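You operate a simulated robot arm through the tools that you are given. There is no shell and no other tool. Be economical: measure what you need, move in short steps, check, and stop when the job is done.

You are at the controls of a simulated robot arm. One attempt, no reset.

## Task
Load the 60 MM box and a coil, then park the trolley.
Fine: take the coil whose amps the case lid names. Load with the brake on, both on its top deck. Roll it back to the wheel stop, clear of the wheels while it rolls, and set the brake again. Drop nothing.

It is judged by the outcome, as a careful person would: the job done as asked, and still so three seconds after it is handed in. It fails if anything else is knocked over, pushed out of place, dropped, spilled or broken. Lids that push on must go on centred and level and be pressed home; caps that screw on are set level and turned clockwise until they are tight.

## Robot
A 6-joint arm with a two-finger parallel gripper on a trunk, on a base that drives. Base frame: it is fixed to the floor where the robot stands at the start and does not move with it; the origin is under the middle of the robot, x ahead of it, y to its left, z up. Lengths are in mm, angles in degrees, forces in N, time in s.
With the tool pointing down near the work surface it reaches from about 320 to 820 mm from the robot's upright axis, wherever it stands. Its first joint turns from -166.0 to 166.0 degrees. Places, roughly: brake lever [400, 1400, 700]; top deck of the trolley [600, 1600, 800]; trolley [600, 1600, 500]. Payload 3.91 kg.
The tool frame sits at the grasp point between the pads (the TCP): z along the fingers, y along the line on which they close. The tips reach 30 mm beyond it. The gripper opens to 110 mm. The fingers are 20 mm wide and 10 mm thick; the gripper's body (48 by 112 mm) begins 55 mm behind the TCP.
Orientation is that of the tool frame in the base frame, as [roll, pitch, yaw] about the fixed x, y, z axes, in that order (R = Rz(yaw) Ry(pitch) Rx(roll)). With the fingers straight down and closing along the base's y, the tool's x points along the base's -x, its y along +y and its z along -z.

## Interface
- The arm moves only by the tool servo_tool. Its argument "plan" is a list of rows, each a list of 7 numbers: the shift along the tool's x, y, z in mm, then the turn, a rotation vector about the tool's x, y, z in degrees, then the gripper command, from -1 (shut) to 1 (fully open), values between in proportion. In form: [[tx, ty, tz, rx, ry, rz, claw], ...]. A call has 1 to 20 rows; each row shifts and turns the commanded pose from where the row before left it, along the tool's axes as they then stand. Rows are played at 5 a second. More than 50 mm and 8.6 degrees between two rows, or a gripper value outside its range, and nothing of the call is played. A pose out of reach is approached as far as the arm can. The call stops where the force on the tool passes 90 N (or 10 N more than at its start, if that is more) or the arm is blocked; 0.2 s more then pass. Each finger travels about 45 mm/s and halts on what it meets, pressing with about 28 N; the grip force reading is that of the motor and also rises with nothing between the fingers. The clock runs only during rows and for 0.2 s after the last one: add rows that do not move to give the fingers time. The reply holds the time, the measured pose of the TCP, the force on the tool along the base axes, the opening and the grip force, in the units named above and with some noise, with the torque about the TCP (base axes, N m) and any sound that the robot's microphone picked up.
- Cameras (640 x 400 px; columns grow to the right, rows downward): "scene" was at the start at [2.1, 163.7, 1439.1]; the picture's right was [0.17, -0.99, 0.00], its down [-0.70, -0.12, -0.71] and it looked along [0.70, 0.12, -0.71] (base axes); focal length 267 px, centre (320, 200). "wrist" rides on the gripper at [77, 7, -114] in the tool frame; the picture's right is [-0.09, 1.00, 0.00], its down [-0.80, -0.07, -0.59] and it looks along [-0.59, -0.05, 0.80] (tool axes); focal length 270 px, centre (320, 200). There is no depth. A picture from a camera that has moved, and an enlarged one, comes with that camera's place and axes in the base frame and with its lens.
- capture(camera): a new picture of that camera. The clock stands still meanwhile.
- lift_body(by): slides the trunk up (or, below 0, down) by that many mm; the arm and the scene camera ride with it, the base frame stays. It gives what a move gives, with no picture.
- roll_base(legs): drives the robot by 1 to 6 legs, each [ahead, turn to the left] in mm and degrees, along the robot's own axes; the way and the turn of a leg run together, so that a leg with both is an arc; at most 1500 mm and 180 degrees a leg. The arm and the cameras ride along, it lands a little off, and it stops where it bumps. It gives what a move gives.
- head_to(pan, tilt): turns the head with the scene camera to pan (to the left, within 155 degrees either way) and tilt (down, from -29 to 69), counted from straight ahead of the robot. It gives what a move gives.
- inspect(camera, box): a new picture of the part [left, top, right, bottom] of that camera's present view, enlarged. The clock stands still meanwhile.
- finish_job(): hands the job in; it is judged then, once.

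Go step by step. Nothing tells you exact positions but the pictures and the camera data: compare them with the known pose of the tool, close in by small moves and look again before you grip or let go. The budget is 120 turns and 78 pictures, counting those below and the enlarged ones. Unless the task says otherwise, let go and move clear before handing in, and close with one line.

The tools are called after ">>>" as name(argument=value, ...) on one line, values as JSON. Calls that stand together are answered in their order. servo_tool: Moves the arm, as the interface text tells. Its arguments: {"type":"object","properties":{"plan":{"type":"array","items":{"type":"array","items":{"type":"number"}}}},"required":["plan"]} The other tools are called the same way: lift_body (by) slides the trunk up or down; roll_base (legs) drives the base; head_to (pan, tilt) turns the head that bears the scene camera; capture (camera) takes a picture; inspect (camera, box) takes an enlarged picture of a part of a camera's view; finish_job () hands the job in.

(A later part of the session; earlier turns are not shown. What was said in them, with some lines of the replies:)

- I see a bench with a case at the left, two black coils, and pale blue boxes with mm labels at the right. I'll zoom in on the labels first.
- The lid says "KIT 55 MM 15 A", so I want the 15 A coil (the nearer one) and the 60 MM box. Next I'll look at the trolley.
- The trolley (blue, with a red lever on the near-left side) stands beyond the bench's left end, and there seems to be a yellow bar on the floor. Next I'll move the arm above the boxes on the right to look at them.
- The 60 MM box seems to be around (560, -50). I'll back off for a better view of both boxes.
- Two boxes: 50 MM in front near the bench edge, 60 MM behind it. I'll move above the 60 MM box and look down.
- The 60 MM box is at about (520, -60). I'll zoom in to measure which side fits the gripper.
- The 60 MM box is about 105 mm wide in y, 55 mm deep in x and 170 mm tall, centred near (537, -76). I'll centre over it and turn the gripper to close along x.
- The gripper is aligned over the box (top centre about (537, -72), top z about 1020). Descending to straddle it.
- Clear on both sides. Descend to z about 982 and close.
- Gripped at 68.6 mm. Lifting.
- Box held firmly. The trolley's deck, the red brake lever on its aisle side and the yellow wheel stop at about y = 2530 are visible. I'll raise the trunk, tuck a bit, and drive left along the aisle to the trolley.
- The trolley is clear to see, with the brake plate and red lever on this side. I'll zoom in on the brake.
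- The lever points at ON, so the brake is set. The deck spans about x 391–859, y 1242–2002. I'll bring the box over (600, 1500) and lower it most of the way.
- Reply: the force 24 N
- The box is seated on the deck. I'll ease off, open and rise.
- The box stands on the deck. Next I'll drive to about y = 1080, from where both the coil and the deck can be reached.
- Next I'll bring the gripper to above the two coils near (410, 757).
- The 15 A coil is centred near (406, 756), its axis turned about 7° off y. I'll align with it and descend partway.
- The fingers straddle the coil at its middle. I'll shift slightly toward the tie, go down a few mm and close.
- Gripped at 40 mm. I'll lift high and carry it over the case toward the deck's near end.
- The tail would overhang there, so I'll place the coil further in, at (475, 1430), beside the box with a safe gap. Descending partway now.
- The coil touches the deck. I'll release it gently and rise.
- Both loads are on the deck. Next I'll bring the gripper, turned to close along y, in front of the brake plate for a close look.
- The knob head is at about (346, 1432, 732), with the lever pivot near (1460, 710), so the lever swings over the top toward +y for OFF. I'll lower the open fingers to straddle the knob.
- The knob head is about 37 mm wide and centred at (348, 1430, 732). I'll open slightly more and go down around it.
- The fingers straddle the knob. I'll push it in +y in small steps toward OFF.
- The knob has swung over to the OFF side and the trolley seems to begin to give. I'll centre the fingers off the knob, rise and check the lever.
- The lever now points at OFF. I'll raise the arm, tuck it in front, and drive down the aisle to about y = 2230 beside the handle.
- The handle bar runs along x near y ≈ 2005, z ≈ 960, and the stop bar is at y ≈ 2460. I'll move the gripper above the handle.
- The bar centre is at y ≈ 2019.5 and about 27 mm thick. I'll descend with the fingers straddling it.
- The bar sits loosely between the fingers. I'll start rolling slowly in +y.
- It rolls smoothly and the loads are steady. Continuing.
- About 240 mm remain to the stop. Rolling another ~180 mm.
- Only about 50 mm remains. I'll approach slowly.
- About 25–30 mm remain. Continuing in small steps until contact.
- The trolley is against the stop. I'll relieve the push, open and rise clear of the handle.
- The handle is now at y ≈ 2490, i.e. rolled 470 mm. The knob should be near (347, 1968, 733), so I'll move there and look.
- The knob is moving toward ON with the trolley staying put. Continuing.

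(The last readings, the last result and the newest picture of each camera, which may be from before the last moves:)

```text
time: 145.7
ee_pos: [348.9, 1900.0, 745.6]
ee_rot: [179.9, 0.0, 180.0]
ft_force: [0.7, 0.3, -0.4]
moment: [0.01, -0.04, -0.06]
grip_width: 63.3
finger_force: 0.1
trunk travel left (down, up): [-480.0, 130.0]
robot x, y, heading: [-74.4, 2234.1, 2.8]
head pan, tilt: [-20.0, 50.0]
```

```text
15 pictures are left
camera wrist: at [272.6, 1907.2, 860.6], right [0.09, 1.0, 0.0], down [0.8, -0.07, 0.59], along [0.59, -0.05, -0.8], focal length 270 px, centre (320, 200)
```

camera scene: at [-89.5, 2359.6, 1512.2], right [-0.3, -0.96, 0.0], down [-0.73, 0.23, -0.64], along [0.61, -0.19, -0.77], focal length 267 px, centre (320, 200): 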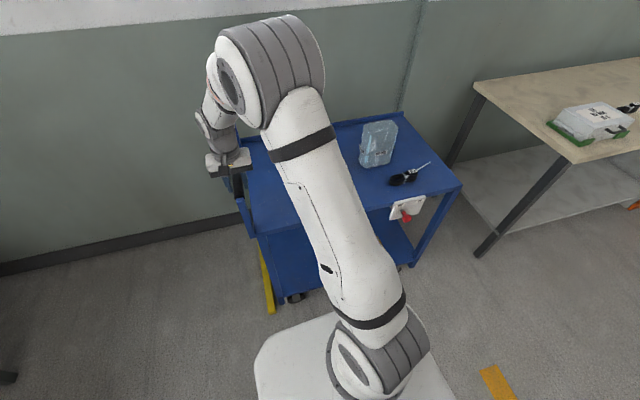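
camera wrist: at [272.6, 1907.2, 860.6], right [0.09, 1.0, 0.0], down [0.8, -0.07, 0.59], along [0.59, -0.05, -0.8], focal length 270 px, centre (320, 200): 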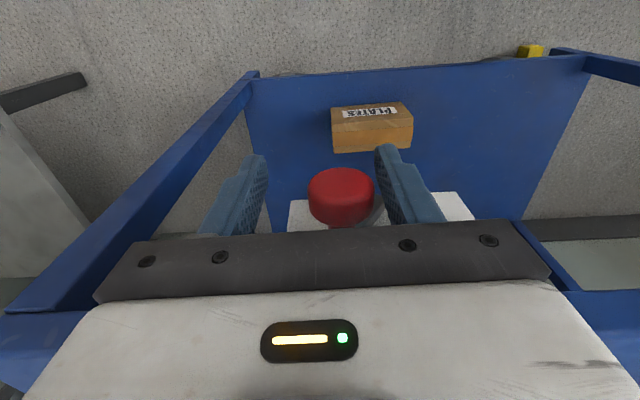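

The lever is over near ON, but the trolley may have shifted a little. I'll raise the gripper and check both the lever and the wheel stop.

>>> servo_tool(plan=[[0, 6, 0, 0, 0, 0, 0.15], [0, 6, 0, 0, 0, 0, 0.15], [0, 0, -30, 0, 0, 0, 0.15], [0, 0, -45, 0, 0, 0, 0.15], [0, 0, -45, 0, 0, 0, 0.15], [0, 0, -45, 0, 0, 0, 0.15], [0, 0, -45, 0, 0, 0, 0.15], [0, 0, 0, 0, 0, 0, 0.15]])

>>> inspect(camera="wrist", box=[200, 60, 400, 200])

>>> capture(camera="scene")

```text
time: 147.5
ee_pos: [350.4, 1911.6, 957.5]
ee_rot: [-180.0, 0.0, 180.0]
ft_force: [0.2, -0.6, -0.5]
moment: [0.0, 0.0, -0.03]
grip_width: 63.3
finger_force: 0.1
trunk travel left (down, up): [-480.0, 130.0]
robot x, y, heading: [-78.9, 2235.7, 2.7]
head pan, tilt: [-20.0, 50.0]
```

```text
2.86 times, centred on (300, 130) of wrist
camera zoom: at [274.0, 1919.3, 1072.3], right [0.09, 1.0, 0.0], down [0.8, -0.07, 0.59], along [0.59, -0.05, -0.8], focal length 772 px, centre (377, 400)
```

zoom: 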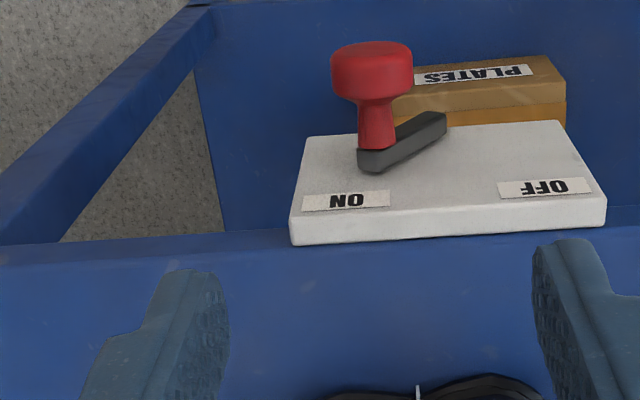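

```text
13 pictures are left
camera scene: at [-89.6, 2359.8, 1512.1], right [-0.3, -0.96, 0.0], down [-0.73, 0.23, -0.64], along [0.61, -0.19, -0.77], focal length 267 px, centre (320, 200)
```

scene: 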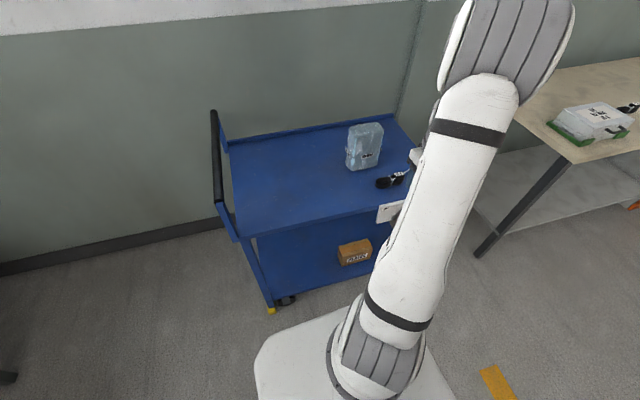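

The lever has snapped to ON and both loads are in place. I'll check the wheel against the stop closely.

>>> inspect(camera="scene", box=[230, 220, 350, 330])

```text
3.64 times, centred on (290, 275) of scene
camera zoom: at [-89.6, 2359.8, 1512.1], right [-0.3, -0.96, 0.0], down [-0.73, 0.23, -0.64], along [0.61, -0.19, -0.77], focal length 970 px, centre (429, -73)
```

zoom: 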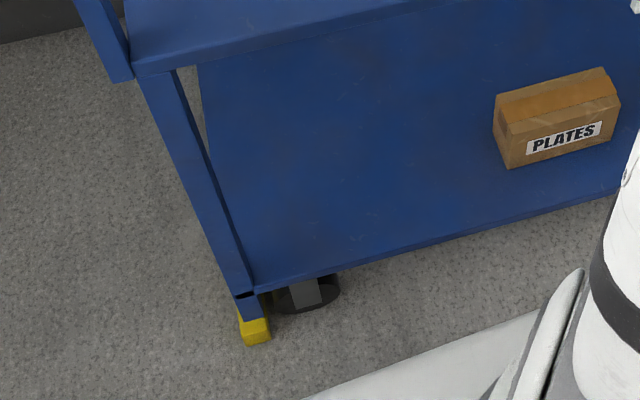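

The lever matches its original ON state, but the trolley was dragged about 10–15 mm off the stop while I set the brake. I'll redo this: release the brake (that push also rolls it back to the stop), then set it without dragging.

>>> servo_tool(plan=[[0, 0, 45, 0, 0, 0, 0.15], [0, 0, 45, 0, 0, 0, 0.15], [0, 0, 45, 0, 0, 0, 0.15], [0, 0, 45, 0, 0, 0, 0.15], [0, 0, 32, 0, 0, 0, 0.15], [0, 6, 0, 0, 0, 0, 0.15], [0, 6, 0, 0, 0, 0, 0.15], [0, 6, 0, 0, 0, 0, 0.15], [0, 6, 0, 0, 0, 0, 0.15], [0, 6, 0, 0, 0, 0, 0.15], [0, 6, 0, 0, 0, 0, 0.15], [0, 4, 0, 0, 0, 0, 0.15], [0, 0, 0, 0, 0, 0, 0.15]])

>>> servo_tool(plan=[[0, 3, 0, 0, 0, 0, 0.15], [0, 3, 0, 0, 0, 0, 0.15], [0, 0, 0, 0, 0, 0, 0.15]])

>>> servo_tool(plan=[[0, 2, 0, 0, 0, 0, 0.15], [0, 2, 0, 0, 0, 0, 0.15], [0, 0, 0, 0, 0, 0, 0.15]])

>>> servo_tool(plan=[[0, 2, 0, 0, 0, 0, 0.15], [0, 2, 0, 0, 0, 0, 0.15], [0, 0, 0, 0, 0, 0, 0.15]])

```text
time: 150.3
ee_pos: [349.3, 1952.3, 743.9]
ee_rot: [180.0, 0.0, -180.0]
ft_force: [-0.4, -0.8, -0.6]
moment: [-0.01, -0.03, -0.05]
grip_width: 63.5
finger_force: 0.1
trunk travel left (down, up): [-480.0, 130.0]
robot x, y, heading: [-79.8, 2236.8, 2.5]
head pan, tilt: [-20.0, 50.0]
```

```text
time: 151.1
ee_pos: [349.3, 1960.1, 744.5]
ee_rot: [-180.0, 0.0, 180.0]
ft_force: [0.0, 0.4, 0.5]
moment: [-0.05, 0.0, 0.01]
grip_width: 63.5
finger_force: 0.0
trunk travel left (down, up): [-480.0, 130.0]
robot x, y, heading: [-75.9, 2233.4, 2.7]
head pan, tilt: [-20.0, 50.0]
```

```text
time: 151.9
ee_pos: [350.1, 1962.4, 743.4]
ee_rot: [180.0, 0.0, -180.0]
ft_force: [-0.6, 0.2, 0.7]
moment: [0.0, 0.0, 0.01]
grip_width: 63.3
finger_force: 0.0
trunk travel left (down, up): [-480.0, 130.0]
robot x, y, heading: [-77.4, 2236.6, 2.7]
head pan, tilt: [-20.0, 50.0]
```

```text
time: 152.7
ee_pos: [350.8, 1964.8, 745.1]
ee_rot: [180.0, 0.0, 180.0]
ft_force: [0.0, -0.3, -0.2]
moment: [-0.02, -0.01, 0.02]
grip_width: 63.4
finger_force: 0.0
trunk travel left (down, up): [-480.0, 130.0]
robot x, y, heading: [-77.9, 2235.0, 3.1]
head pan, tilt: [-20.0, 50.0]
```

>>> servo_tool(plan=[[0, 2, 0, 0, 0, 0, 0.15], [0, 2, 0, 0, 0, 0, 0.15], [0, 0, 0, 0, 0, 0, 0.15]])

>>> servo_tool(plan=[[0, 2, 0, 0, 0, 0, 0.15], [0, 2, 0, 0, 0, 0, 0.15], [0, 0, 0, 0, 0, 0, 0.15]])

>>> inspect(camera="scene", box=[230, 220, 350, 330])

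```text
time: 153.5
ee_pos: [350.8, 1970.4, 745.1]
ee_rot: [-180.0, 0.0, -180.0]
ft_force: [0.2, -0.2, -0.2]
moment: [0.0, -0.02, -0.01]
grip_width: 63.2
finger_force: 0.0
trunk travel left (down, up): [-480.0, 130.0]
robot x, y, heading: [-77.7, 2237.4, 3.0]
head pan, tilt: [-20.0, 50.0]
```

```text
time: 154.3
ee_pos: [349.7, 1973.2, 746.0]
ee_rot: [-179.9, 0.0, 179.9]
ft_force: [-0.3, -0.7, -0.7]
moment: [-0.01, 0.0, -0.02]
grip_width: 63.4
finger_force: 0.1
trunk travel left (down, up): [-480.0, 130.0]
robot x, y, heading: [-78.6, 2238.2, 2.8]
head pan, tilt: [-20.0, 50.0]
```

```text
3.64 times, centred on (290, 275) of scene
camera zoom: at [-89.6, 2359.7, 1512.2], right [-0.3, -0.96, 0.0], down [-0.73, 0.23, -0.64], along [0.61, -0.19, -0.77], focal length 970 px, centre (429, -73)
```

zoom: 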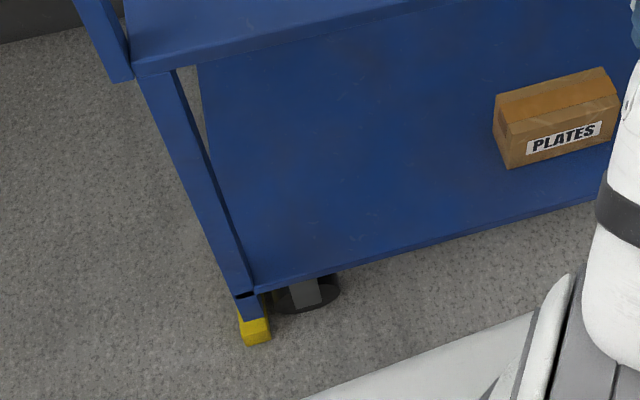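

The trolley has not moved, so I'll check where the knob is.

>>> capture(camera="wrist")

```text
10 pictures are left
camera wrist: at [273.0, 1980.8, 859.8], right [0.09, 1.0, 0.0], down [0.8, -0.07, 0.59], along [0.59, -0.05, -0.8], focal length 270 px, centre (320, 200)
```

wrist: 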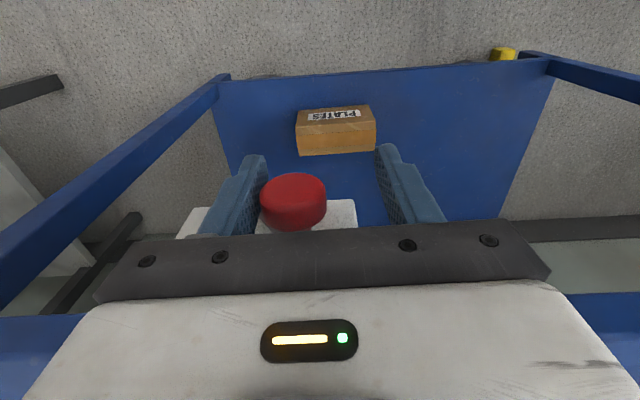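

The lever is nearly at OFF. I'll continue pushing gently so the trolley rolls into the stop.

>>> servo_tool(plan=[[0, 2, 0, 0, 0, 0, 0.15], [0, 2, 0, 0, 0, 0, 0.15], [0, 2, 0, 0, 0, 0, 0.15], [0, 2, 0, 0, 0, 0, 0.15], [0, 0, 0, 0, 0, 0, 0.15]])

>>> servo_tool(plan=[[0, 2, 0, 0, 0, 0, 0.15], [0, 2, 0, 0, 0, 0, 0.15], [0, 0, 0, 0, 0, 0, 0.15]])

>>> servo_tool(plan=[[0, 2, 0, 0, 0, 0, 0.15], [0, 2, 0, 0, 0, 0, 0.15], [0, 0, 0, 0, 0, 0, 0.15]])

>>> servo_tool(plan=[[0, 2, 0, 0, 0, 0, 0.15], [0, 2, 0, 0, 0, 0, 0.15], [0, 0, 0, 0, 0, 0, 0.15]])

```text
time: 155.5
ee_pos: [349.3, 1982.5, 743.9]
ee_rot: [179.9, 0.0, 180.0]
ft_force: [-0.1, -0.4, -0.2]
moment: [-0.01, -0.01, -0.02]
grip_width: 63.2
finger_force: 0.1
trunk travel left (down, up): [-480.0, 130.0]
robot x, y, heading: [-78.5, 2236.6, 3.0]
head pan, tilt: [-20.0, 50.0]
```

```text
time: 156.3
ee_pos: [348.0, 1986.2, 745.2]
ee_rot: [-180.0, 0.0, 179.9]
ft_force: [0.5, -1.9, -0.3]
moment: [0.03, 0.0, -0.03]
grip_width: 64.1
finger_force: 1.5
trunk travel left (down, up): [-480.0, 130.0]
robot x, y, heading: [-78.6, 2235.3, 2.8]
head pan, tilt: [-20.0, 50.0]
```

```text
time: 157.1
ee_pos: [350.1, 1989.5, 744.4]
ee_rot: [-180.0, 0.0, 179.9]
ft_force: [-3.4, -14.3, 0.8]
moment: [0.08, -0.12, -0.16]
grip_width: 70.1
finger_force: 6.9
trunk travel left (down, up): [-480.0, 130.0]
robot x, y, heading: [-80.2, 2236.8, 2.9]
head pan, tilt: [-20.0, 50.0]
```

```text
time: 157.9
ee_pos: [348.8, 1990.9, 744.1]
ee_rot: [179.9, 0.0, 179.9]
ft_force: [-5.1, -24.1, -4.1]
moment: [0.41, -0.18, -0.29]
grip_width: 75.5
finger_force: 12.2
trunk travel left (down, up): [-480.0, 130.0]
robot x, y, heading: [-74.0, 2234.6, 2.9]
head pan, tilt: [-20.0, 50.0]
```

The trolley is firmly against the stop. I'll ease off, then swing the lever to just past its top toward ON.

>>> servo_tool(plan=[[0, -3, 0, 0, 0, 0, 0.15], [0, -3, 0, 0, 0, 0, 0.15], [0, -3, 0, 0, 0, 0, 0.15], [0, 0, 0, 0, 0, 0, 0.15]])

>>> inspect(camera="scene", box=[230, 220, 350, 330])

```text
time: 158.9
ee_pos: [350.7, 1984.8, 744.7]
ee_rot: [180.0, 0.0, -179.9]
ft_force: [-0.4, -2.1, 0.3]
moment: [-0.01, -0.02, -0.03]
grip_width: 63.6
finger_force: 0.7
trunk travel left (down, up): [-480.0, 130.0]
robot x, y, heading: [-73.4, 2235.5, 2.9]
head pan, tilt: [-20.0, 50.0]
```

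```text
3.64 times, centred on (290, 275) of scene
camera zoom: at [-89.6, 2359.5, 1512.2], right [-0.3, -0.96, 0.0], down [-0.73, 0.23, -0.64], along [0.61, -0.19, -0.77], focal length 970 px, centre (429, -73)
```

zoom: 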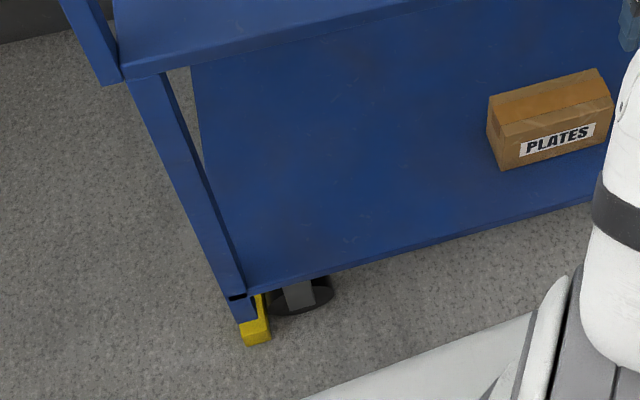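

At the stop again. Now swing the lever to just past top centre.

>>> servo_tool(plan=[[0, -12, 0, 0, 0, 0, 0.15], [0, -12, 0, 0, 0, 0, 0.15], [0, -12, 0, 0, 0, 0, 0.15], [0, -12, 0, 0, 0, 0, 0.15], [0, -13, 0, 0, 0, 0, 0.15], [0, 0, 0, 0, 0, 0, 0.15]])

>>> inspect(camera="scene", box=[230, 220, 350, 330])

>>> capture(camera="wrist")

```text
time: 160.3
ee_pos: [351.7, 1922.7, 745.2]
ee_rot: [-179.9, 0.0, 180.0]
ft_force: [-0.1, 0.2, 0.1]
moment: [-0.05, 0.0, 0.02]
grip_width: 63.5
finger_force: 0.1
trunk travel left (down, up): [-480.0, 130.0]
robot x, y, heading: [-80.4, 2235.5, 2.9]
head pan, tilt: [-20.0, 50.0]
```

```text
3.64 times, centred on (290, 275) of scene
camera zoom: at [-89.6, 2359.7, 1512.1], right [-0.29, -0.96, 0.0], down [-0.73, 0.23, -0.64], along [0.61, -0.19, -0.77], focal length 970 px, centre (429, -73)
```

zoom: 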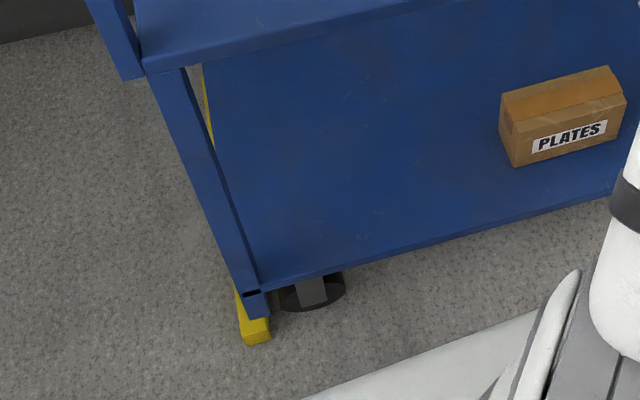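

```text
7 pictures are left
camera wrist: at [275.4, 1930.3, 860.6], right [0.09, 1.0, 0.0], down [0.8, -0.07, 0.59], along [0.59, -0.05, -0.8], focal length 270 px, centre (320, 200)
```

wrist: 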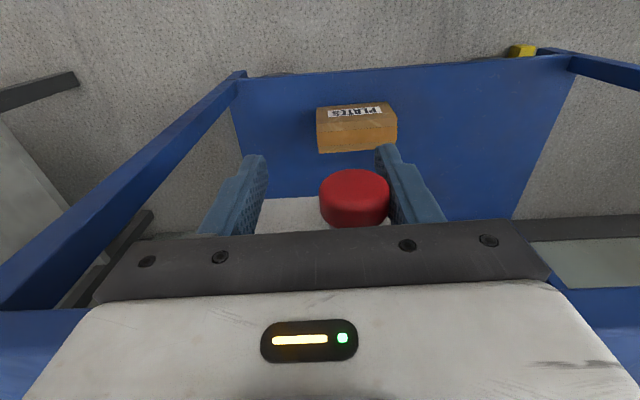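

The lever is stiff enough that the free trolley follows it a bit. New plan: move the lever just past top centre, roll the trolley back to the stop by pushing the plate's edge, then press the knob straight down to ON (no sideways force).

>>> servo_tool(plan=[[0, -2, 0, 0, 0, 0, 0.15], [0, -2, 0, 0, 0, 0, 0.15], [0, -2, 0, 0, 0, 0, 0.15], [0, -2, 0, 0, 0, 0, 0.15], [0, -2, 0, 0, 0, 0, 0.15], [0, -2, 0, 0, 0, 0, 0.15], [0, -2, 0, 0, 0, 0, 0.15], [0, -2, 0, 0, 0, 0, 0.15], [0, -2, 0, 0, 0, 0, 0.15], [0, -2, 0, 0, 0, 0, 0.15], [0, -2, 0, 0, 0, 0, 0.15], [0, -2, 0, 0, 0, 0, 0.15], [0, -2, 0, 0, 0, 0, 0.15], [0, 0, 0, 0, 0, 0, 0.15]])

>>> capture(camera="wrist")

```text
time: 163.3
ee_pos: [349.8, 1898.3, 746.5]
ee_rot: [-180.0, 0.0, 179.9]
ft_force: [-0.5, 1.1, 0.7]
moment: [0.03, -0.01, -0.02]
grip_width: 63.2
finger_force: 0.1
trunk travel left (down, up): [-480.0, 130.0]
robot x, y, heading: [-76.1, 2234.7, 2.9]
head pan, tilt: [-20.0, 50.0]
```

```text
6 pictures are left
camera wrist: at [273.0, 1905.6, 859.6], right [0.09, 1.0, 0.0], down [0.8, -0.07, 0.59], along [0.59, -0.05, -0.8], focal length 270 px, centre (320, 200)
```

wrist: 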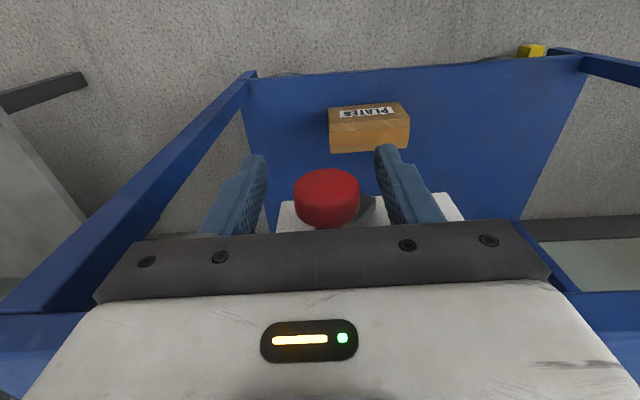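

The lever is over-centre and flipped to ON, with the trolley still ~15 mm off the stop. I'll switch it OFF and roll it to the stop again; this time I'll grip the knob and swing the gripper with the lever about its pivot, so nothing pulls the trolley sideways.

>>> servo_tool(plan=[[-3, 6, 0, 0, 0, 0, 0.15], [0, 6, 0, 0, 0, 0, 0.15], [0, 6, 0, 0, 0, 0, 0.15], [0, 6, 0, 0, 0, 0, 0.15], [0, 6, 0, 0, 0, 0, 0.15], [0, 6, 0, 0, 0, 0, 0.15], [0, 6, 0, 0, 0, 0, 0.15], [0, 6, 0, 0, 0, 0, 0.15], [0, 6, 0, 0, 0, 0, 0.15], [0, 5, 0, 0, 0, 0, 0.15], [0, 4, 0, 0, 0, 0, 0.15], [0, 4, 0, 0, 0, 0, 0.15], [0, 4, 0, 0, 0, 0, 0.15], [0, 4, 0, 0, 0, 0, 0.15], [0, 4, 0, 0, 0, 0, 0.15], [0, 4, 0, 0, 0, 0, 0.15], [0, 2, 0, 0, 0, 0, 0.15], [0, 0, 0, 0, 0, 0, 0.15]])

>>> servo_tool(plan=[[0, 2, 0, 0, 0, 0, 0.15], [0, 2, 0, 0, 0, 0, 0.15], [0, 0, 0, 0, 0, 0, 0.15]])

```text
time: 167.1
ee_pos: [353.0, 1982.3, 744.1]
ee_rot: [180.0, 0.0, 179.9]
ft_force: [-1.1, -1.9, 0.1]
moment: [-0.01, -0.01, -0.02]
grip_width: 64.0
finger_force: 0.7
trunk travel left (down, up): [-480.0, 130.0]
robot x, y, heading: [-79.0, 2235.0, 3.1]
head pan, tilt: [-20.0, 50.0]
```

```text
time: 167.9
ee_pos: [352.7, 1984.7, 745.1]
ee_rot: [-180.0, 0.0, 179.9]
ft_force: [-0.1, -3.6, -1.6]
moment: [0.06, 0.01, -0.03]
grip_width: 64.3
finger_force: 0.9
trunk travel left (down, up): [-480.0, 130.0]
robot x, y, heading: [-77.7, 2237.1, 2.7]
head pan, tilt: [-20.0, 50.0]
```

>>> servo_tool(plan=[[0, 2, 0, 0, 0, 0, 0.15], [0, 2, 0, 0, 0, 0, 0.15], [0, 0, 0, 0, 0, 0, 0.15]])

>>> servo_tool(plan=[[0, -2, 2, 0, 0, 0, 0.1], [0, -3, 3, 0, 0, 0, 0.0], [0, -3, 3, 0, 0, 0, -0.1], [0, -3, 2, 0, 0, 0, -0.2], [0, -3, 0, 0, 0, 0, -0.3], [0, -0.5, 0, 0, 0, 0, -0.4], [0, 0, 0, 0, 0, 0, -0.6], [0, 0, 0, 0, 0, 0, -1], [0, 0, 0, 0, 0, 0, -1]])

>>> capture(camera="wrist")

```text
time: 168.7
ee_pos: [353.1, 1989.9, 745.3]
ee_rot: [180.0, 0.0, 180.0]
ft_force: [-4.5, -12.4, -2.6]
moment: [0.21, -0.09, -0.16]
grip_width: 70.2
finger_force: 7.4
trunk travel left (down, up): [-480.0, 130.0]
robot x, y, heading: [-77.5, 2233.0, 2.8]
head pan, tilt: [-20.0, 50.0]
```

```text
time: 170.7
ee_pos: [353.1, 1970.5, 735.0]
ee_rot: [179.9, 0.2, 179.8]
ft_force: [-12.5, -58.9, -4.3]
moment: [1.05, -0.19, -0.19]
grip_width: 31.4
finger_force: 45.0
trunk travel left (down, up): [-480.0, 130.0]
robot x, y, heading: [-81.9, 2236.0, 2.9]
head pan, tilt: [-20.0, 50.0]
```

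```text
5 pictures are left
camera wrist: at [276.2, 1978.0, 849.2], right [0.09, 1.0, 0.0], down [0.8, -0.07, 0.6], along [0.6, -0.05, -0.8], focal length 270 px, centre (320, 200)
```

wrist: 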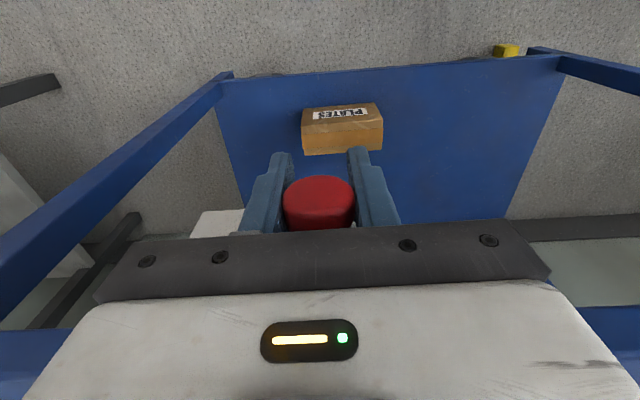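

The knob is gripped (31 mm) but pushes on the stop with about 59 N, so I'll relax the arm toward −y until the force is small.

>>> servo_tool(plan=[[0, -1, 0, 0, 0, 0, -1], [0, -1, 0, 0, 0, 0, -1], [0, 0, 0, 0, 0, 0, -1]])

>>> servo_tool(plan=[[0, -0.5, 0, 0, 0, 0, -1], [0, 0, 0, 0, 0, 0, -1]])

```text
time: 171.5
ee_pos: [352.5, 1969.5, 736.1]
ee_rot: [-180.0, 0.1, 179.9]
ft_force: [-3.1, -46.6, 11.2]
moment: [0.78, -0.18, -0.15]
grip_width: 30.9
finger_force: 45.0
trunk travel left (down, up): [-480.0, 130.0]
robot x, y, heading: [-78.4, 2239.2, 2.8]
head pan, tilt: [-20.0, 50.0]
```

```text
time: 172.1
ee_pos: [352.8, 1969.0, 734.2]
ee_rot: [179.9, 0.2, 179.9]
ft_force: [-1.7, -42.2, 17.7]
moment: [0.68, -0.21, -0.06]
grip_width: 30.8
finger_force: 44.5
trunk travel left (down, up): [-480.0, 130.0]
robot x, y, heading: [-78.8, 2234.5, 2.7]
head pan, tilt: [-20.0, 50.0]
```

>>> servo_tool(plan=[[0, -1, 0, 0, 0, 0, -1], [0, -1, 0, 0, 0, 0, -1], [0, 0, 0, 0, 0, 0, -1]])

>>> servo_tool(plan=[[0, -0.7, 0, 0, 0, 0, -1], [0, -0.5, 0, 0, 0, 0, -1], [0, 0, 0, 0, 0, 0, -1]])

```text
time: 172.9
ee_pos: [352.1, 1969.3, 734.8]
ee_rot: [179.9, 0.0, 180.0]
ft_force: [1.4, -34.4, 14.3]
moment: [0.68, -0.66, 0.03]
grip_width: 31.3
finger_force: 45.4
trunk travel left (down, up): [-480.0, 130.0]
robot x, y, heading: [-76.0, 2235.4, 2.8]
head pan, tilt: [-20.0, 50.0]
```

```text
time: 173.7
ee_pos: [353.0, 1969.5, 735.1]
ee_rot: [-180.0, 0.0, 180.0]
ft_force: [10.9, -20.7, 13.3]
moment: [0.62, -0.31, 0.1]
grip_width: 31.2
finger_force: 44.5
trunk travel left (down, up): [-480.0, 130.0]
robot x, y, heading: [-78.1, 2238.3, 2.9]
head pan, tilt: [-20.0, 50.0]
```

>>> servo_tool(plan=[[0, -0.8, -0.5, 0, 0, 0, -1], [0, -0.7, -0.5, 0, 0, 0, -1], [0, 0, 0, 0, 0, 0, -1]])

```text
time: 174.5
ee_pos: [352.1, 1970.6, 734.7]
ee_rot: [179.9, -0.2, 180.0]
ft_force: [22.2, 0.2, 6.5]
moment: [0.29, -0.11, 0.11]
grip_width: 31.1
finger_force: 44.9
trunk travel left (down, up): [-480.0, 130.0]
robot x, y, heading: [-73.8, 2236.8, 2.7]
head pan, tilt: [-20.0, 50.0]
```

Forces are now relaxed. I'll swing the lever on its arc about the pivot, rotating the gripper with it, first 4 steps.

>>> servo_tool(plan=[[0, -3.64, -1.88, -4.26, 0, 0, -1], [0, -3.64, -1.88, -4.26, 0, 0, -1], [0, -3.64, -1.88, -4.26, 0, 0, -1], [0, 0, 0, 0, 0, 0, -1]])

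```text
time: 175.5
ee_pos: [353.4, 1958.5, 739.9]
ee_rot: [167.2, 0.0, 180.0]
ft_force: [7.6, -0.5, 16.2]
moment: [-0.36, 0.24, 0.07]
grip_width: 31.3
finger_force: 44.8
trunk travel left (down, up): [-480.0, 130.0]
robot x, y, heading: [-75.6, 2236.6, 2.9]
head pan, tilt: [-20.0, 50.0]
```

>>> servo_tool(plan=[[0, -3.64, -1.88, -4.26, 0, 0, -1], [0, -3.64, -1.88, -4.26, 0, 0, -1], [0, -3.64, -1.88, -4.26, 0, 0, -1], [0, 0, 0, 0, 0, 0, -1]])

>>> servo_tool(plan=[[0, -3.64, -1.88, -4.26, 0, 0, -1], [0, -3.64, -1.88, -4.26, 0, 0, -1], [0, -3.64, -1.88, -4.26, 0, 0, -1], [0, 0, 0, 0, 0, 0, -1]])

>>> inspect(camera="scene", box=[230, 220, 350, 330])

```text
time: 176.5
ee_pos: [352.5, 1947.0, 743.6]
ee_rot: [154.4, 0.1, 180.0]
ft_force: [0.7, -1.0, 23.9]
moment: [-0.4, 0.15, 0.18]
grip_width: 31.3
finger_force: 44.7
trunk travel left (down, up): [-480.0, 130.0]
robot x, y, heading: [-80.4, 2230.7, 3.1]
head pan, tilt: [-20.0, 50.0]
```

```text
time: 177.5
ee_pos: [351.7, 1934.1, 743.0]
ee_rot: [141.9, 0.0, 179.9]
ft_force: [4.2, -1.2, 25.1]
moment: [-0.6, 0.61, 0.44]
grip_width: 31.3
finger_force: 44.5
trunk travel left (down, up): [-480.0, 130.0]
robot x, y, heading: [-79.0, 2241.5, 2.7]
head pan, tilt: [-20.0, 50.0]
```

```text
3.64 times, centred on (290, 275) of scene
camera zoom: at [-90.9, 2360.3, 1511.9], right [-0.3, -0.96, 0.0], down [-0.73, 0.23, -0.64], along [0.61, -0.19, -0.77], focal length 970 px, centre (429, -73)
```

zoom: 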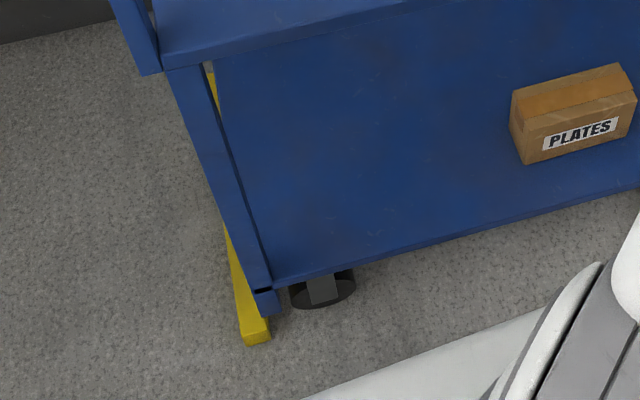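

The lever didn't turn with the grip: the knob slipped and the free trolley followed by about 30 mm. The data suggests slow pushing (≤10 mm/s) doesn't drag the trolley, so I'll open, right the gripper, roll it back to the stop via the knob, then push the lever very slowly.

>>> servo_tool(plan=[[0, 0, 0, 0, 0, 0, -0.2], [0, 0, 0, 0, 0, 0, 0.2], [0, 0, 0, 0, 0, 0, 0.4], [0, 0, 0, 0, 0, 0, 0.4], [0, 0, 0, 4.23, 0, 0, 0.4], [0, 0, 0, 4.23, 0, 0, 0.4], [0, 0, 0, 4.23, 0, 0, 0.4], [0, 0, 0, 4.23, 0, 0, 0.4], [0, 0, 0, 4.23, 0, 0, 0.4], [0, 0, 0, 4.23, 0, 0, 0.4], [0, 0, 0, 4.23, 0, 0, 0.4], [0, 0, 0, 4.23, 0, 0, 0.4], [0, 0, 0, 4.23, 0, 0, 0.4], [0, 0, 0, 0, 0, 0, 0.15], [0, 0, 0, 0, 0, 0, 0.15]])

>>> capture(camera="wrist")

```text
time: 180.7
ee_pos: [352.1, 1933.5, 742.0]
ee_rot: [179.9, 0.0, 180.0]
ft_force: [0.8, 0.5, -0.3]
moment: [-0.02, -0.02, 0.01]
grip_width: 63.2
finger_force: 0.2
trunk travel left (down, up): [-480.0, 130.0]
robot x, y, heading: [-75.2, 2235.5, 2.6]
head pan, tilt: [-20.0, 50.0]
```

```text
3 pictures are left
camera wrist: at [276.2, 1940.4, 856.8], right [0.09, 1.0, 0.0], down [0.8, -0.07, 0.59], along [0.59, -0.05, -0.8], focal length 270 px, centre (320, 200)
```

wrist: 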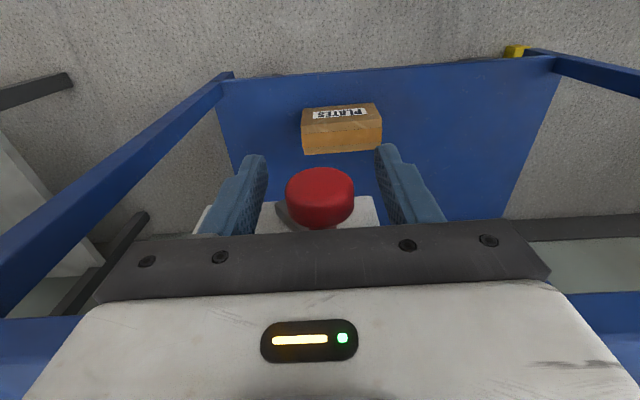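

>>> servo_tool(plan=[[0, 4, 0, 0, 0, 0, 0.15], [0, 4, 0, 0, 0, 0, 0.15], [0, 4, 0, 0, 0, 0, 0.15], [0, 3, 0, 0, 0, 0, 0.15], [0, 3, 0, 0, 0, 0, 0.15], [0, 3, 0, 0, 0, 0, 0.15], [0, 3, 0, 0, 0, 0, 0.15], [0, 3, 0, 0, 0, 0, 0.15], [0, 3, 0, 0, 0, 0, 0.15], [0, 3, 0, 0, 0, 0, 0.15], [0, 3, 0, 0, 0, 0, 0.15], [0, 3, 0, 0, 0, 0, 0.15], [0, 3, 0, 0, 0, 0, 0.15], [0, 3, 0, 0, 0, 0, 0.15], [0, 2, 0, 0, 0, 0, 0.15], [0, 2, 0, 0, 0, 0, 0.15], [0, 2, 0, 0, 0, 0, 0.15], [0, 0, 0, 0, 0, 0, 0.15]])

>>> servo_tool(plan=[[0, 2, 0, 0, 0, 0, 0.15], [0, 2, 0, 0, 0, 0, 0.15], [0, 0, 0, 0, 0, 0, 0.15]])

```text
time: 184.5
ee_pos: [353.1, 1984.7, 744.0]
ee_rot: [179.7, 0.0, 179.9]
ft_force: [-1.3, -1.1, -0.2]
moment: [0.0, 0.04, -0.01]
grip_width: 63.3
finger_force: 0.1
trunk travel left (down, up): [-480.0, 130.0]
robot x, y, heading: [-76.4, 2236.8, 3.0]
head pan, tilt: [-20.0, 50.0]
```

```text
time: 185.3
ee_pos: [353.6, 1987.1, 743.4]
ee_rot: [179.8, 0.1, 180.0]
ft_force: [3.1, -8.4, 1.8]
moment: [0.07, -0.01, 0.09]
grip_width: 67.4
finger_force: 3.8
trunk travel left (down, up): [-480.0, 130.0]
robot x, y, heading: [-77.0, 2234.1, 3.2]
head pan, tilt: [-20.0, 50.0]
```

At the stop. Now approach the knob from the other side and push extremely slowly (5 mm/s).

>>> servo_tool(plan=[[0, -2, 0, 0, 0, 0, 0.15], [0, -2, 0, 0, 0, 0, 0.15], [0, -6, 0, 0, 0, 0, 0.15], [0, -8, 0, 0, 0, 0, 0.15], [0, -8, 0, 0, 0, 0, 0.15], [0, -4, 0, 0, 0, 0, 0.15], [0, -1, 0, 0, 0, 0, 0.15], [0, -1, 0, 0, 0, 0, 0.15], [0, -1, 0, 0, 0, 0, 0.15], [0, -1, 0, 0, 0, 0, 0.15], [0, -1, 0, 0, 0, 0, 0.15], [0, -1, 0, 0, 0, 0, 0.15], [0, -1, 0, 0, 0, 0, 0.15], [0, -1, 0, 0, 0, 0, 0.15], [0, -1, 0, 0, 0, 0, 0.15], [0, -1, 0, 0, 0, 0, 0.15], [0, -1, 0, 0, 0, 0, 0.15], [0, -1, 0, 0, 0, 0, 0.15]])

>>> servo_tool(plan=[[0, -1, 0, 0, 0, 0, 0.15], [0, -1, 0, 0, 0, 0, 0.15], [0, -1, 0, 0, 0, 0, 0.15], [0, -1, 0, 0, 0, 0, 0.15], [0, -1, 0, 0, 0, 0, 0.15], [0, -1, 0, 0, 0, 0, 0.15], [0, -1, 0, 0, 0, 0, 0.15], [0, -1, 0, 0, 0, 0, 0.15], [0, -1, 0, 0, 0, 0, 0.15], [0, -1, 0, 0, 0, 0, 0.15], [0, -1, 0, 0, 0, 0, 0.15], [0, -1, 0, 0, 0, 0, 0.15], [0, -1, 0, 0, 0, 0, 0.15], [0, -1, 0, 0, 0, 0, 0.15], [0, -1, 0, 0, 0, 0, 0.15], [0, -1, 0, 0, 0, 0, 0.15], [0, -1, 0, 0, 0, 0, 0.15], [0, -1, 0, 0, 0, 0, 0.15]])

>>> capture(camera="wrist")

```text
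time: 189.1
ee_pos: [351.8, 1946.1, 741.6]
ee_rot: [179.7, 0.0, 179.9]
ft_force: [-1.2, 2.2, 0.5]
moment: [0.05, -0.03, -0.01]
grip_width: 64.1
finger_force: 0.9
trunk travel left (down, up): [-480.0, 130.0]
robot x, y, heading: [-75.1, 2232.9, 2.8]
head pan, tilt: [-20.0, 50.0]
```

```text
time: 192.9
ee_pos: [354.0, 1929.0, 742.7]
ee_rot: [179.7, -0.1, 179.9]
ft_force: [0.0, 0.2, -0.5]
moment: [-0.02, -0.01, 0.0]
grip_width: 63.6
finger_force: 0.5
trunk travel left (down, up): [-480.0, 130.0]
robot x, y, heading: [-77.0, 2233.6, 2.8]
head pan, tilt: [-20.0, 50.0]
```

```text
2 pictures are left
camera wrist: at [276.7, 1935.1, 857.2], right [0.09, 1.0, 0.0], down [0.8, -0.07, 0.59], along [0.59, -0.05, -0.8], focal length 270 px, centre (320, 200)
```

wrist: 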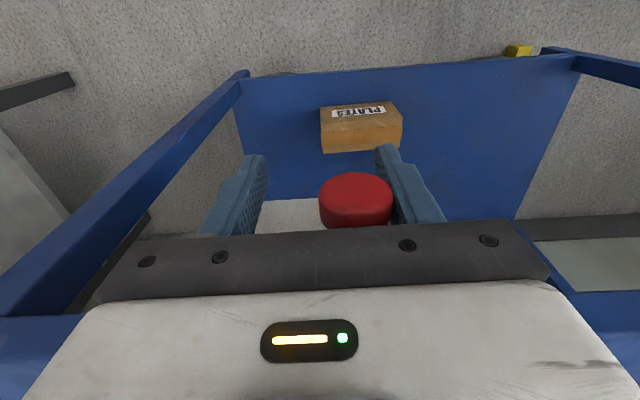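

Slow pushing works: the trolley has stayed at the stop and the lever is at top centre. Continuing at the same speed to ON.

>>> servo_tool(plan=[[0, -1, 0, 0, 0, 0, 0.15], [0, -1, 0, 0, 0, 0, 0.15], [0, -1, 0, 0, 0, 0, 0.15], [0, -1, 0, 0, 0, 0, 0.15], [0, -1, 0, 0, 0, 0, 0.15], [0, -1, 0, 0, 0, 0, 0.15], [0, -1, 0, 0, 0, 0, 0.15], [0, -1, 0, 0, 0, 0, 0.15], [0, -1, 0, 0, 0, 0, 0.15], [0, -1, 0, 0, 0, 0, 0.15], [0, -1, 0, 0, 0, 0, 0.15], [0, -1, 0, 0, 0, 0, 0.15], [0, -1, 0, 0, 0, 0, 0.15], [0, -1, 0, 0, 0, 0, 0.15], [0, -1, 0, 0, 0, 0, 0.15], [0, -1, 0, 0, 0, 0, 0.15], [0, -1, 0, 0, 0, 0, 0.15], [0, -1, 0, 0, 0, 0, 0.15], [0, 0, 0, 0, 0, 0, 0.15]])

>>> servo_tool(plan=[[0, -1, 0, 0, 0, 0, 0.15], [0, -1, 0, 0, 0, 0, 0.15], [0, -1, 0, 0, 0, 0, 0.15], [0, -1, 0, 0, 0, 0, 0.15], [0, -1, 0, 0, 0, 0, 0.15], [0, -1, 0, 0, 0, 0, 0.15], [0, -1, 0, 0, 0, 0, 0.15], [0, 0, 0, 0, 0, 0, 0.15]])

>>> servo_tool(plan=[[0, -1, 0, 0, 0, 0, 0.15], [0, -1, 0, 0, 0, 0, 0.15], [0, -1, 0, 0, 0, 0, 0.15], [0, 0, 0, 0, 0, 0, 0.15]])

```text
time: 196.9
ee_pos: [352.4, 1909.1, 744.0]
ee_rot: [179.7, 0.0, -180.0]
ft_force: [0.4, 0.2, -0.5]
moment: [0.0, 0.01, 0.02]
grip_width: 63.3
finger_force: 0.0
trunk travel left (down, up): [-480.0, 130.0]
robot x, y, heading: [-78.9, 2235.2, 3.0]
head pan, tilt: [-20.0, 50.0]
```

```text
time: 198.7
ee_pos: [353.0, 1903.5, 741.4]
ee_rot: [179.7, 0.0, 179.8]
ft_force: [0.2, 0.4, -0.9]
moment: [0.01, 0.0, 0.01]
grip_width: 63.4
finger_force: 0.0
trunk travel left (down, up): [-480.0, 130.0]
robot x, y, heading: [-75.8, 2236.2, 2.9]
head pan, tilt: [-20.0, 50.0]
```

```text
time: 199.7
ee_pos: [351.7, 1900.1, 741.6]
ee_rot: [179.7, -0.1, 180.0]
ft_force: [-1.1, 6.3, -2.3]
moment: [-0.15, -0.02, -0.01]
grip_width: 66.2
finger_force: 2.7
trunk travel left (down, up): [-480.0, 130.0]
robot x, y, heading: [-79.6, 2235.4, 2.4]
head pan, tilt: [-20.0, 50.0]
```

The force now rises, so the lever is home at ON and the brake holds. Back off, rise clear and verify.

>>> servo_tool(plan=[[0, 4, 0, 0, 0, 0, 0.15], [0, 5, 0, 0, 0, 0, 0.15], [0, 5, 0, 0, 0, 0, 0.15], [0, 0, -30, 0, 0, 0, 0.15], [0, 0, -45, 0, 0, 0, 0.15], [0, 0, -45, 0, 0, 0, 0.15], [0, 0, -45, 0, 0, 0, 0.15], [0, 0, -45, 0, 0, 0, 0.15], [0, 0, 0, 0, 0, 0, 0.15]])

>>> inspect(camera="wrist", box=[200, 60, 400, 200])

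```text
time: 201.7
ee_pos: [354.1, 1913.0, 956.4]
ee_rot: [179.7, 0.0, -180.0]
ft_force: [0.1, 0.4, 0.6]
moment: [-0.02, 0.01, -0.03]
grip_width: 63.3
finger_force: 0.0
trunk travel left (down, up): [-480.0, 130.0]
robot x, y, heading: [-80.3, 2237.3, 2.9]
head pan, tilt: [-20.0, 50.0]
```

```text
2.86 times, centred on (300, 130) of wrist
camera zoom: at [277.8, 1919.8, 1070.8], right [0.09, 1.0, 0.0], down [0.8, -0.07, 0.59], along [0.59, -0.05, -0.8], focal length 772 px, centre (377, 400)
```

zoom: 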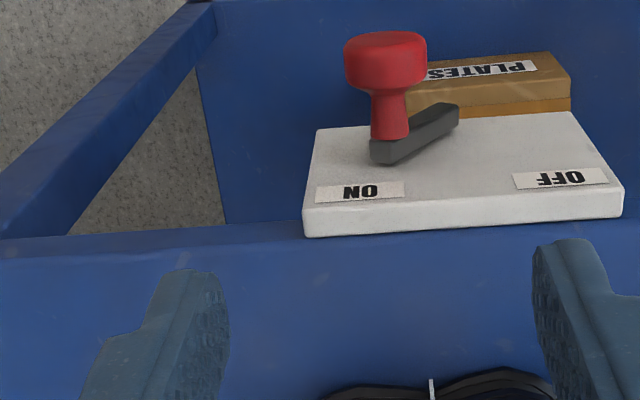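

The lever is at ON and the trolley sits within a few mm of the stop. I'll move the arm up and clear, then take a final look.

>>> servo_tool(plan=[[0, 0, -45, 0, 0, 0, 0.15], [0, 0, -45, 0, 0, 0, 0.15], [0, 0, -45, 0, 0, 0, 0.15], [0, 0, -45, 0, 0, 0, 0.15], [0, 0, -45, 0, 0, 0, 0.15], [8, 0, 0, 0, 0, 0, 0.15], [0, 0, 0, 0, 0, 0, 0.15]])

>>> capture(camera="scene")

```text
time: 203.3
ee_pos: [343.6, 1911.7, 1177.6]
ee_rot: [179.8, 0.0, 179.9]
ft_force: [-0.6, 0.6, -0.2]
moment: [0.03, 0.03, -0.03]
grip_width: 63.3
finger_force: 0.1
trunk travel left (down, up): [-480.0, 130.0]
robot x, y, heading: [-78.6, 2233.2, 2.9]
head pan, tilt: [-20.0, 50.0]
```

```text
0 pictures are left
camera scene: at [-89.6, 2359.5, 1512.2], right [-0.3, -0.96, 0.0], down [-0.73, 0.23, -0.64], along [0.61, -0.19, -0.77], focal length 267 px, centre (320, 200)
```

scene: 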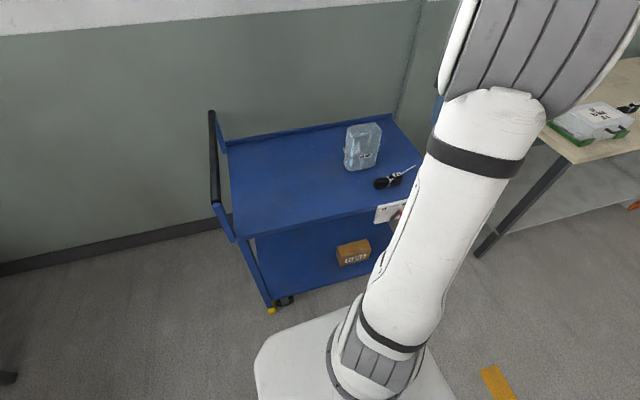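

The 60 MM box and the 15 A coil are on the top deck, the trolley is at the wheel stop, the brake is ON and the arm is clear. Handing in.

>>> finish_job()

```text
The job is handed in.
```

The 60 MM box and the 15 A coil are on the trolley's top deck. The trolley is parked at the wheel stop, within about 3 mm by my last measurement, with the brake lever at ON. Setting the brake pulled the trolley off the stop on the first tries, so I released it, rolled the trolley back and set the brake again slowly.
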